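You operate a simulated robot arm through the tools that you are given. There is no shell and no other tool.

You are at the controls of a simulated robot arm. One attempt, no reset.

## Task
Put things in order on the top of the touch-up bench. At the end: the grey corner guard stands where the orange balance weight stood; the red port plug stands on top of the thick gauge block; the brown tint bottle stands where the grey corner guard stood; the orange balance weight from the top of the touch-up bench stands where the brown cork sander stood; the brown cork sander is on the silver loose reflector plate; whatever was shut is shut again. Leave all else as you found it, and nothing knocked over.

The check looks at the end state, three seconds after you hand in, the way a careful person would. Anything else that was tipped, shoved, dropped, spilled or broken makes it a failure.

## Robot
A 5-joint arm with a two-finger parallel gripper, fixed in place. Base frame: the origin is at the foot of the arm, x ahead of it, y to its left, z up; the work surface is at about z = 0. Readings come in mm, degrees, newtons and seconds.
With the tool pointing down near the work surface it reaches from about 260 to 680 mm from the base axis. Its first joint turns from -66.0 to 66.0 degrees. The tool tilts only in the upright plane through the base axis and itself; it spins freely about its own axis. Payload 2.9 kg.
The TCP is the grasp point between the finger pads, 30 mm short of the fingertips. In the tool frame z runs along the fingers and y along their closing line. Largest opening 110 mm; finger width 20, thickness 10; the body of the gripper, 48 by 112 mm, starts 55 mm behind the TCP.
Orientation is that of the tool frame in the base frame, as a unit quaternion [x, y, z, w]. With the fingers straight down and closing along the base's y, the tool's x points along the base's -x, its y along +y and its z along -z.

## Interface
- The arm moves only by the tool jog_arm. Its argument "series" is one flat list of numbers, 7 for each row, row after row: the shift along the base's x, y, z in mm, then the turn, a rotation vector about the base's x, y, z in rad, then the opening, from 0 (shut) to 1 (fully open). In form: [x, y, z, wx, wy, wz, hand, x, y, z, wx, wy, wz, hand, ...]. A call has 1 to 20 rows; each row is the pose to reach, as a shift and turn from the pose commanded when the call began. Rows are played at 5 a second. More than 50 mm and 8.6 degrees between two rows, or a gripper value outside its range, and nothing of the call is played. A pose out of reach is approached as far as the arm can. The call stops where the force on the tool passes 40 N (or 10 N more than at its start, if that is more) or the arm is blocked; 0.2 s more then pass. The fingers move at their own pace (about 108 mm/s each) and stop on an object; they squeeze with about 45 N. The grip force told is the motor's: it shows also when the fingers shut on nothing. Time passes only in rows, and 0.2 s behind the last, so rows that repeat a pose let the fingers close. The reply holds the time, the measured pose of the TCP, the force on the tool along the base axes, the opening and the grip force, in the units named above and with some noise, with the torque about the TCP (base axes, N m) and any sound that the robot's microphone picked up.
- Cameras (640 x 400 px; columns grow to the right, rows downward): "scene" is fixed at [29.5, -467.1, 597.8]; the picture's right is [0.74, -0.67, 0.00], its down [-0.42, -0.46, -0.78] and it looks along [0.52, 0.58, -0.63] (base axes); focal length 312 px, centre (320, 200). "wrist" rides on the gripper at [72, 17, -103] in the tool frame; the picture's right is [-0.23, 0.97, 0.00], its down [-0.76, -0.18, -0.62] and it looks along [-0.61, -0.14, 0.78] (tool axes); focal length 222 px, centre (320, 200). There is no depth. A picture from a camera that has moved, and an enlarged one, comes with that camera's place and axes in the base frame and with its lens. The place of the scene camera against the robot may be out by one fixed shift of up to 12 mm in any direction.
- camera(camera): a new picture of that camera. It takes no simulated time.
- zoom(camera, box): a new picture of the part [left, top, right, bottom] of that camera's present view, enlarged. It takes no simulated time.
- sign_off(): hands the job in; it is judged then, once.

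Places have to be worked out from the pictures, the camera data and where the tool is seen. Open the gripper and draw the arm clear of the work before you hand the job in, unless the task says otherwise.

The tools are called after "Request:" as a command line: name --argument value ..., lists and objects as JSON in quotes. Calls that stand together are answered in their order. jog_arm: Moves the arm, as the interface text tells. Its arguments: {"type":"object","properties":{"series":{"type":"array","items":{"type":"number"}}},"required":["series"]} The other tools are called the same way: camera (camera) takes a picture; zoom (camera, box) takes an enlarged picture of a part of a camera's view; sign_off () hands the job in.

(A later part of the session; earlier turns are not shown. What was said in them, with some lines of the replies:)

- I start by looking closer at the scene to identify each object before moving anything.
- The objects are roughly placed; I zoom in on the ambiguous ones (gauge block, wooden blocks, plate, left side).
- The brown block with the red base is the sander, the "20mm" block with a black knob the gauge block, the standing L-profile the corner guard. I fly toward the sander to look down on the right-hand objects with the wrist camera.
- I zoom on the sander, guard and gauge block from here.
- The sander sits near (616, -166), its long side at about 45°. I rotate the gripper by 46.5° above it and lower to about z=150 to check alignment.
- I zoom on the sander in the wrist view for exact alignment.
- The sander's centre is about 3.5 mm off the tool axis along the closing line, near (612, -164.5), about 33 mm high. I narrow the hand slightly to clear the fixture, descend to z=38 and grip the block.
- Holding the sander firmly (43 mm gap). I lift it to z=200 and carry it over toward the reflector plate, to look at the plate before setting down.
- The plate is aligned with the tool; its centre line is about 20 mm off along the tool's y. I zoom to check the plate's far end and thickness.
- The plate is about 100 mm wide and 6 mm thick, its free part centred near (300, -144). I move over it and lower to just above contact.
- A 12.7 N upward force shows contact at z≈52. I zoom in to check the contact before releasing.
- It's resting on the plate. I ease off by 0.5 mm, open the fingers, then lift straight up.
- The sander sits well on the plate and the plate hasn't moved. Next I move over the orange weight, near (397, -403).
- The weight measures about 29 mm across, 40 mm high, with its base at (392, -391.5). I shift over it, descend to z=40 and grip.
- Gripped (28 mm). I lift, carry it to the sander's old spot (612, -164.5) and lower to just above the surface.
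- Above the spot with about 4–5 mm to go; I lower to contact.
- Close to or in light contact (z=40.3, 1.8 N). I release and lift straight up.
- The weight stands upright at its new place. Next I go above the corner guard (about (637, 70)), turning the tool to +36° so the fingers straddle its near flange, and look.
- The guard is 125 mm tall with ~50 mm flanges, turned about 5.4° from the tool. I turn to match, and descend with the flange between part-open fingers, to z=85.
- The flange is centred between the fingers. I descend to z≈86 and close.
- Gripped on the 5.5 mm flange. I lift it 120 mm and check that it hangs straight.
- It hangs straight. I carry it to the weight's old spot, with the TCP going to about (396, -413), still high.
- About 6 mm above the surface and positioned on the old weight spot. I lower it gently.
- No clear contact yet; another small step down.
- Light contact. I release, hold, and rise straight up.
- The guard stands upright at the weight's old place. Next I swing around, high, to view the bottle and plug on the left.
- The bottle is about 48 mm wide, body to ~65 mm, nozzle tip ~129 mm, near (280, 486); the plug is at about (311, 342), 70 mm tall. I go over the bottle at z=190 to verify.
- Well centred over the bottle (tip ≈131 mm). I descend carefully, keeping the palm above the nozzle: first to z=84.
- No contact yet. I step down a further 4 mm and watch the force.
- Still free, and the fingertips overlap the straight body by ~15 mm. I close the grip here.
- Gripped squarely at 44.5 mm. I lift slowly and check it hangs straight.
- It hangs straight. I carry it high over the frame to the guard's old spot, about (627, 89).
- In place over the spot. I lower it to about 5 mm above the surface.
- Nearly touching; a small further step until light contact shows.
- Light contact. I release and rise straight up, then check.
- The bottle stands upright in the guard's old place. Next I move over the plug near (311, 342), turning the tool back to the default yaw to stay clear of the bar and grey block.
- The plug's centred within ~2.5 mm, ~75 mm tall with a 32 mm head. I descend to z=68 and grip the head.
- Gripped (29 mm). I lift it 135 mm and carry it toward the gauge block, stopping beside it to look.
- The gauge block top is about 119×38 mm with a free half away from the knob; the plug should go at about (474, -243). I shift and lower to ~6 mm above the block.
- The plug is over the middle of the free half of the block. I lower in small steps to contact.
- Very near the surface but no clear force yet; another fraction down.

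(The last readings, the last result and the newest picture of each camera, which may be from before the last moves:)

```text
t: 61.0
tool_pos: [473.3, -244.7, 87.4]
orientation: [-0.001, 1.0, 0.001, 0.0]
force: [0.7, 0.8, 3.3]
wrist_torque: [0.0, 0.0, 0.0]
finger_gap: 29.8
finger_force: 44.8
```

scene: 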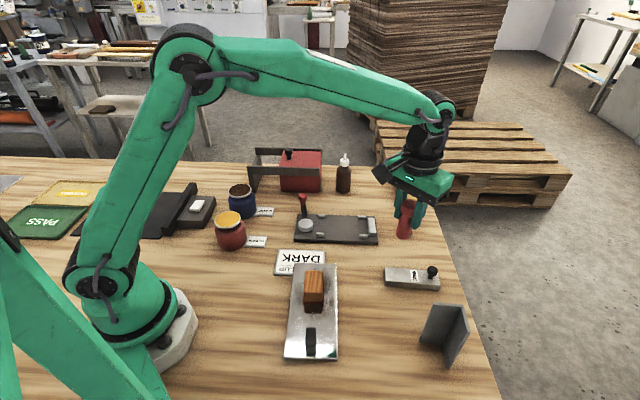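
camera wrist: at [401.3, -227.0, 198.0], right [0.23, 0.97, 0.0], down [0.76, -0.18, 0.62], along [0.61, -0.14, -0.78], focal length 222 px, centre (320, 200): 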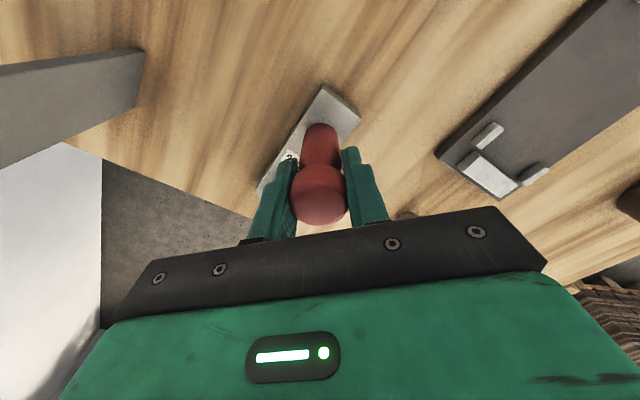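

Contact (3.3 N). I release, hold, then rise straight up.

Request:
jog_arm --series '[0, 0, 0, 0, 0, 0, 0.3, 0, 0, 0, 0, 0, 0, 0.5, 0, 0, 0, 0, 0, 0, 0.5, 0, 0, 20, 0, 0, 0, 0.5, 0, 0, 55, 0, 0, 0, 0.5, 0, 0, 95, 0, 0, 0, 0.7, 0, 0, 140, 0, 0, 0, 1, 0, 0, 170, 0, 0, 0, 1]'

Request:
camera --camera "scene"

Request:
camera --camera "wrist"

Request:
zoom --camera "scene" --box '[360, 200, 500, 380]'

```text
t: 62.8
tool_pos: [472.6, -244.5, 257.9]
orientation: [-0.001, 1.0, 0.0, 0.0]
force: [0.1, -0.7, 0.0]
wrist_torque: [0.04, 0.01, 0.01]
finger_gap: 110.0
finger_force: 0.1
```

```text
taken
```

scene: 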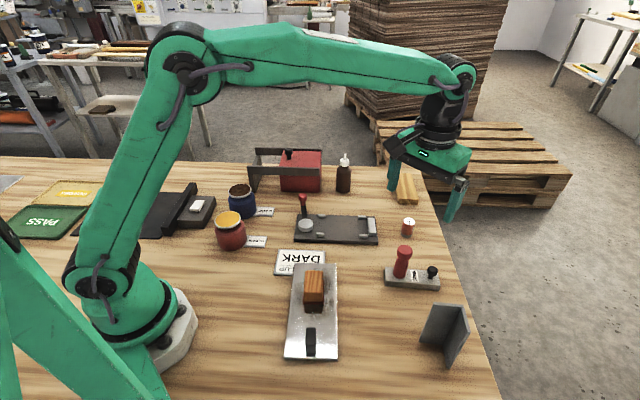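

```text
taken
camera wrist: at [401.8, -228.4, 359.7], right [0.23, 0.97, 0.0], down [0.76, -0.18, 0.62], along [0.61, -0.14, -0.78], focal length 222 px, centre (320, 200)
```

wrist: 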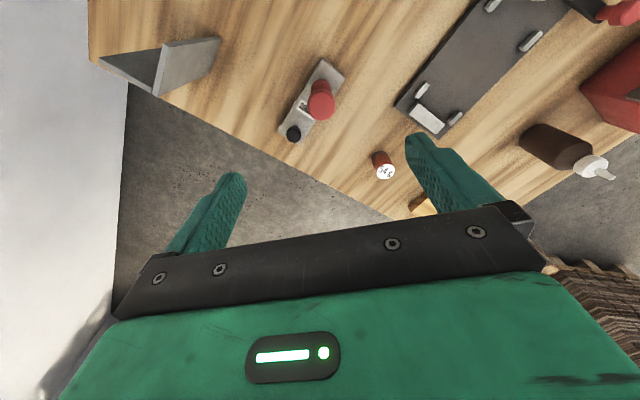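

```text
2.22 times, centred on (430, 290) of scene
camera zoom: at [29.5, -467.1, 597.8], right [0.74, -0.67, 0.0], down [-0.42, -0.46, -0.78], along [0.52, 0.58, -0.63], focal length 693 px, centre (76, 0)
```

zoom: 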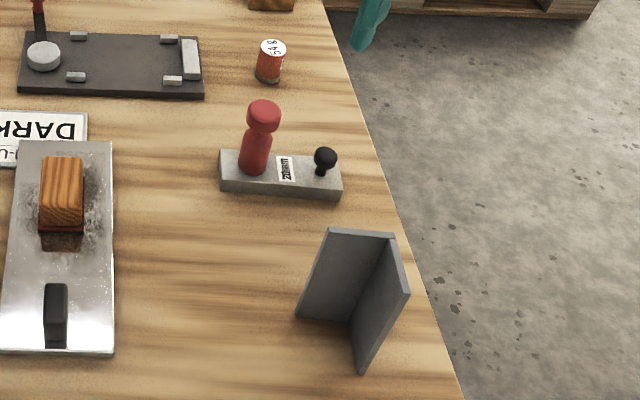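

All five objects look right. Before handing in I check the far-left area to be sure there's no other candidate plate or anything disturbed.

Request:
zoom --camera "scene" --box '[0, 140, 160, 260]'

Request:
zoom --camera "scene" --box '[160, 140, 400, 290]'

Request:
zoom --camera "scene" --box '[264, 240, 360, 370]'

```text
3.33 times, centred on (80, 200) of scene
camera zoom: at [29.5, -467.1, 597.8], right [0.74, -0.67, 0.0], down [-0.42, -0.46, -0.78], along [0.52, 0.58, -0.63], focal length 1039 px, centre (1120, 200)
```

zoom: 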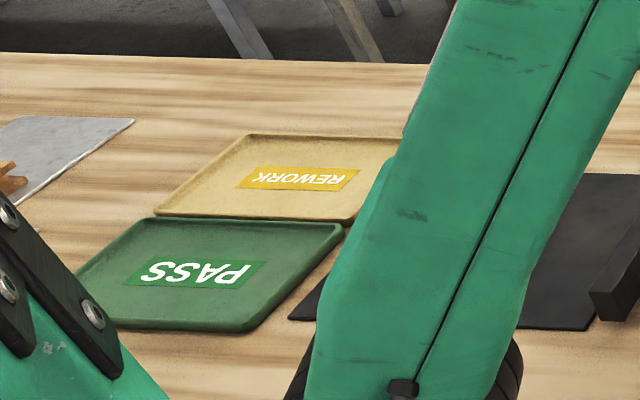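

```text
2.67 times, centred on (280, 215) of scene
camera zoom: at [29.5, -467.1, 597.8], right [0.74, -0.67, 0.0], down [-0.42, -0.46, -0.78], along [0.52, 0.58, -0.63], focal length 832 px, centre (427, 160)
```

zoom: 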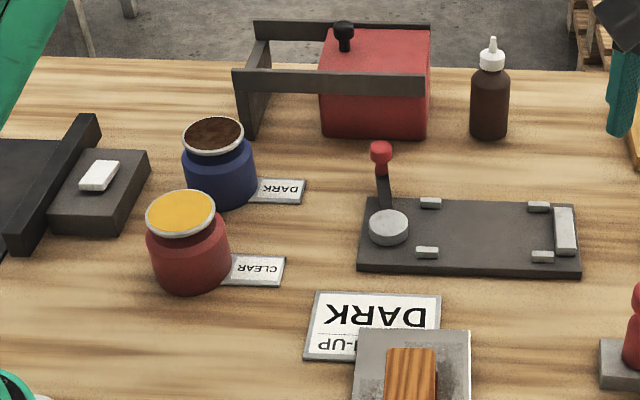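

```text
3.08 times, centred on (312, 305) of scene
camera zoom: at [29.5, -467.1, 597.8], right [0.74, -0.67, 0.0], down [-0.42, -0.46, -0.78], along [0.52, 0.58, -0.63], focal length 959 px, centre (345, -123)
```

zoom: 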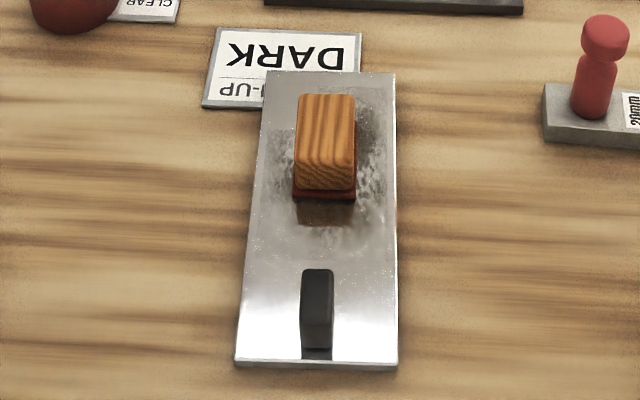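

Nothing else has moved. I draw the arm back to its open, raised starting pose, clear of the work.

Request:
jog_arm --series '[0, 0, 35, 0, 0, 0, 1, -30, 35, 35, 0, 0, 0, 1, -60, 70, 35, 0, 0, 0, 1, -86, 102, 35, 0, 0, 0, 1, -86, 102, 35, 0, 0, 0, 1]'

Request:
camera --camera "scene"

```text
t: 64.0
tool_pos: [386.9, -142.4, 291.8]
orientation: [-0.001, 1.0, 0.001, 0.001]
force: [0.4, -0.5, 0.5]
wrist_torque: [0.03, -0.01, 0.0]
finger_gap: 109.9
finger_force: 0.1
```

```text
taken
```

scene: 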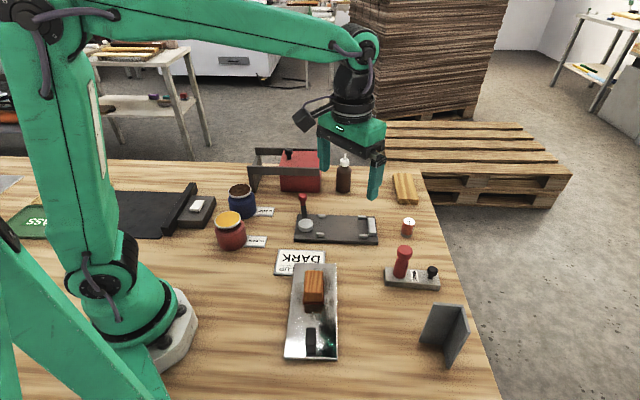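

Everything stands as required, the arm is clear and the gripper is open, so I hand in the job.

Request:
sign_off

```text
The job is handed in.
```

I moved all five objects to the places you asked for and handed the job in. I don't have the check's verdict. In the last pictures everything was upright and nothing else looked moved.

- **Brown cork sander:** it lies on the free part of the silver reflector plate, and the plate did not shift. I took the brown block with the red base to be the sander.
- **Orange balance weight:** it stands where the sander stood, at about (612, -165).
- **Grey corner guard:** it stands where the weight stood. I centred its L-shape on the old spot, at about (393, -392).
- **Brown tint bottle:** it stands where the guard stood, at about (627, 89). That point is midway between the centre of the guard's outline and its centre of mass, which are about 15 mm apart.
- **Red port plug:** it stands on the gauge block marked "20mm", on the half away from the knob. I took this to be the thick gauge block because I saw no other.

I opened nothing during the job, so there was nothing to shut again. The arm is back at its starting pose with the gripper open.
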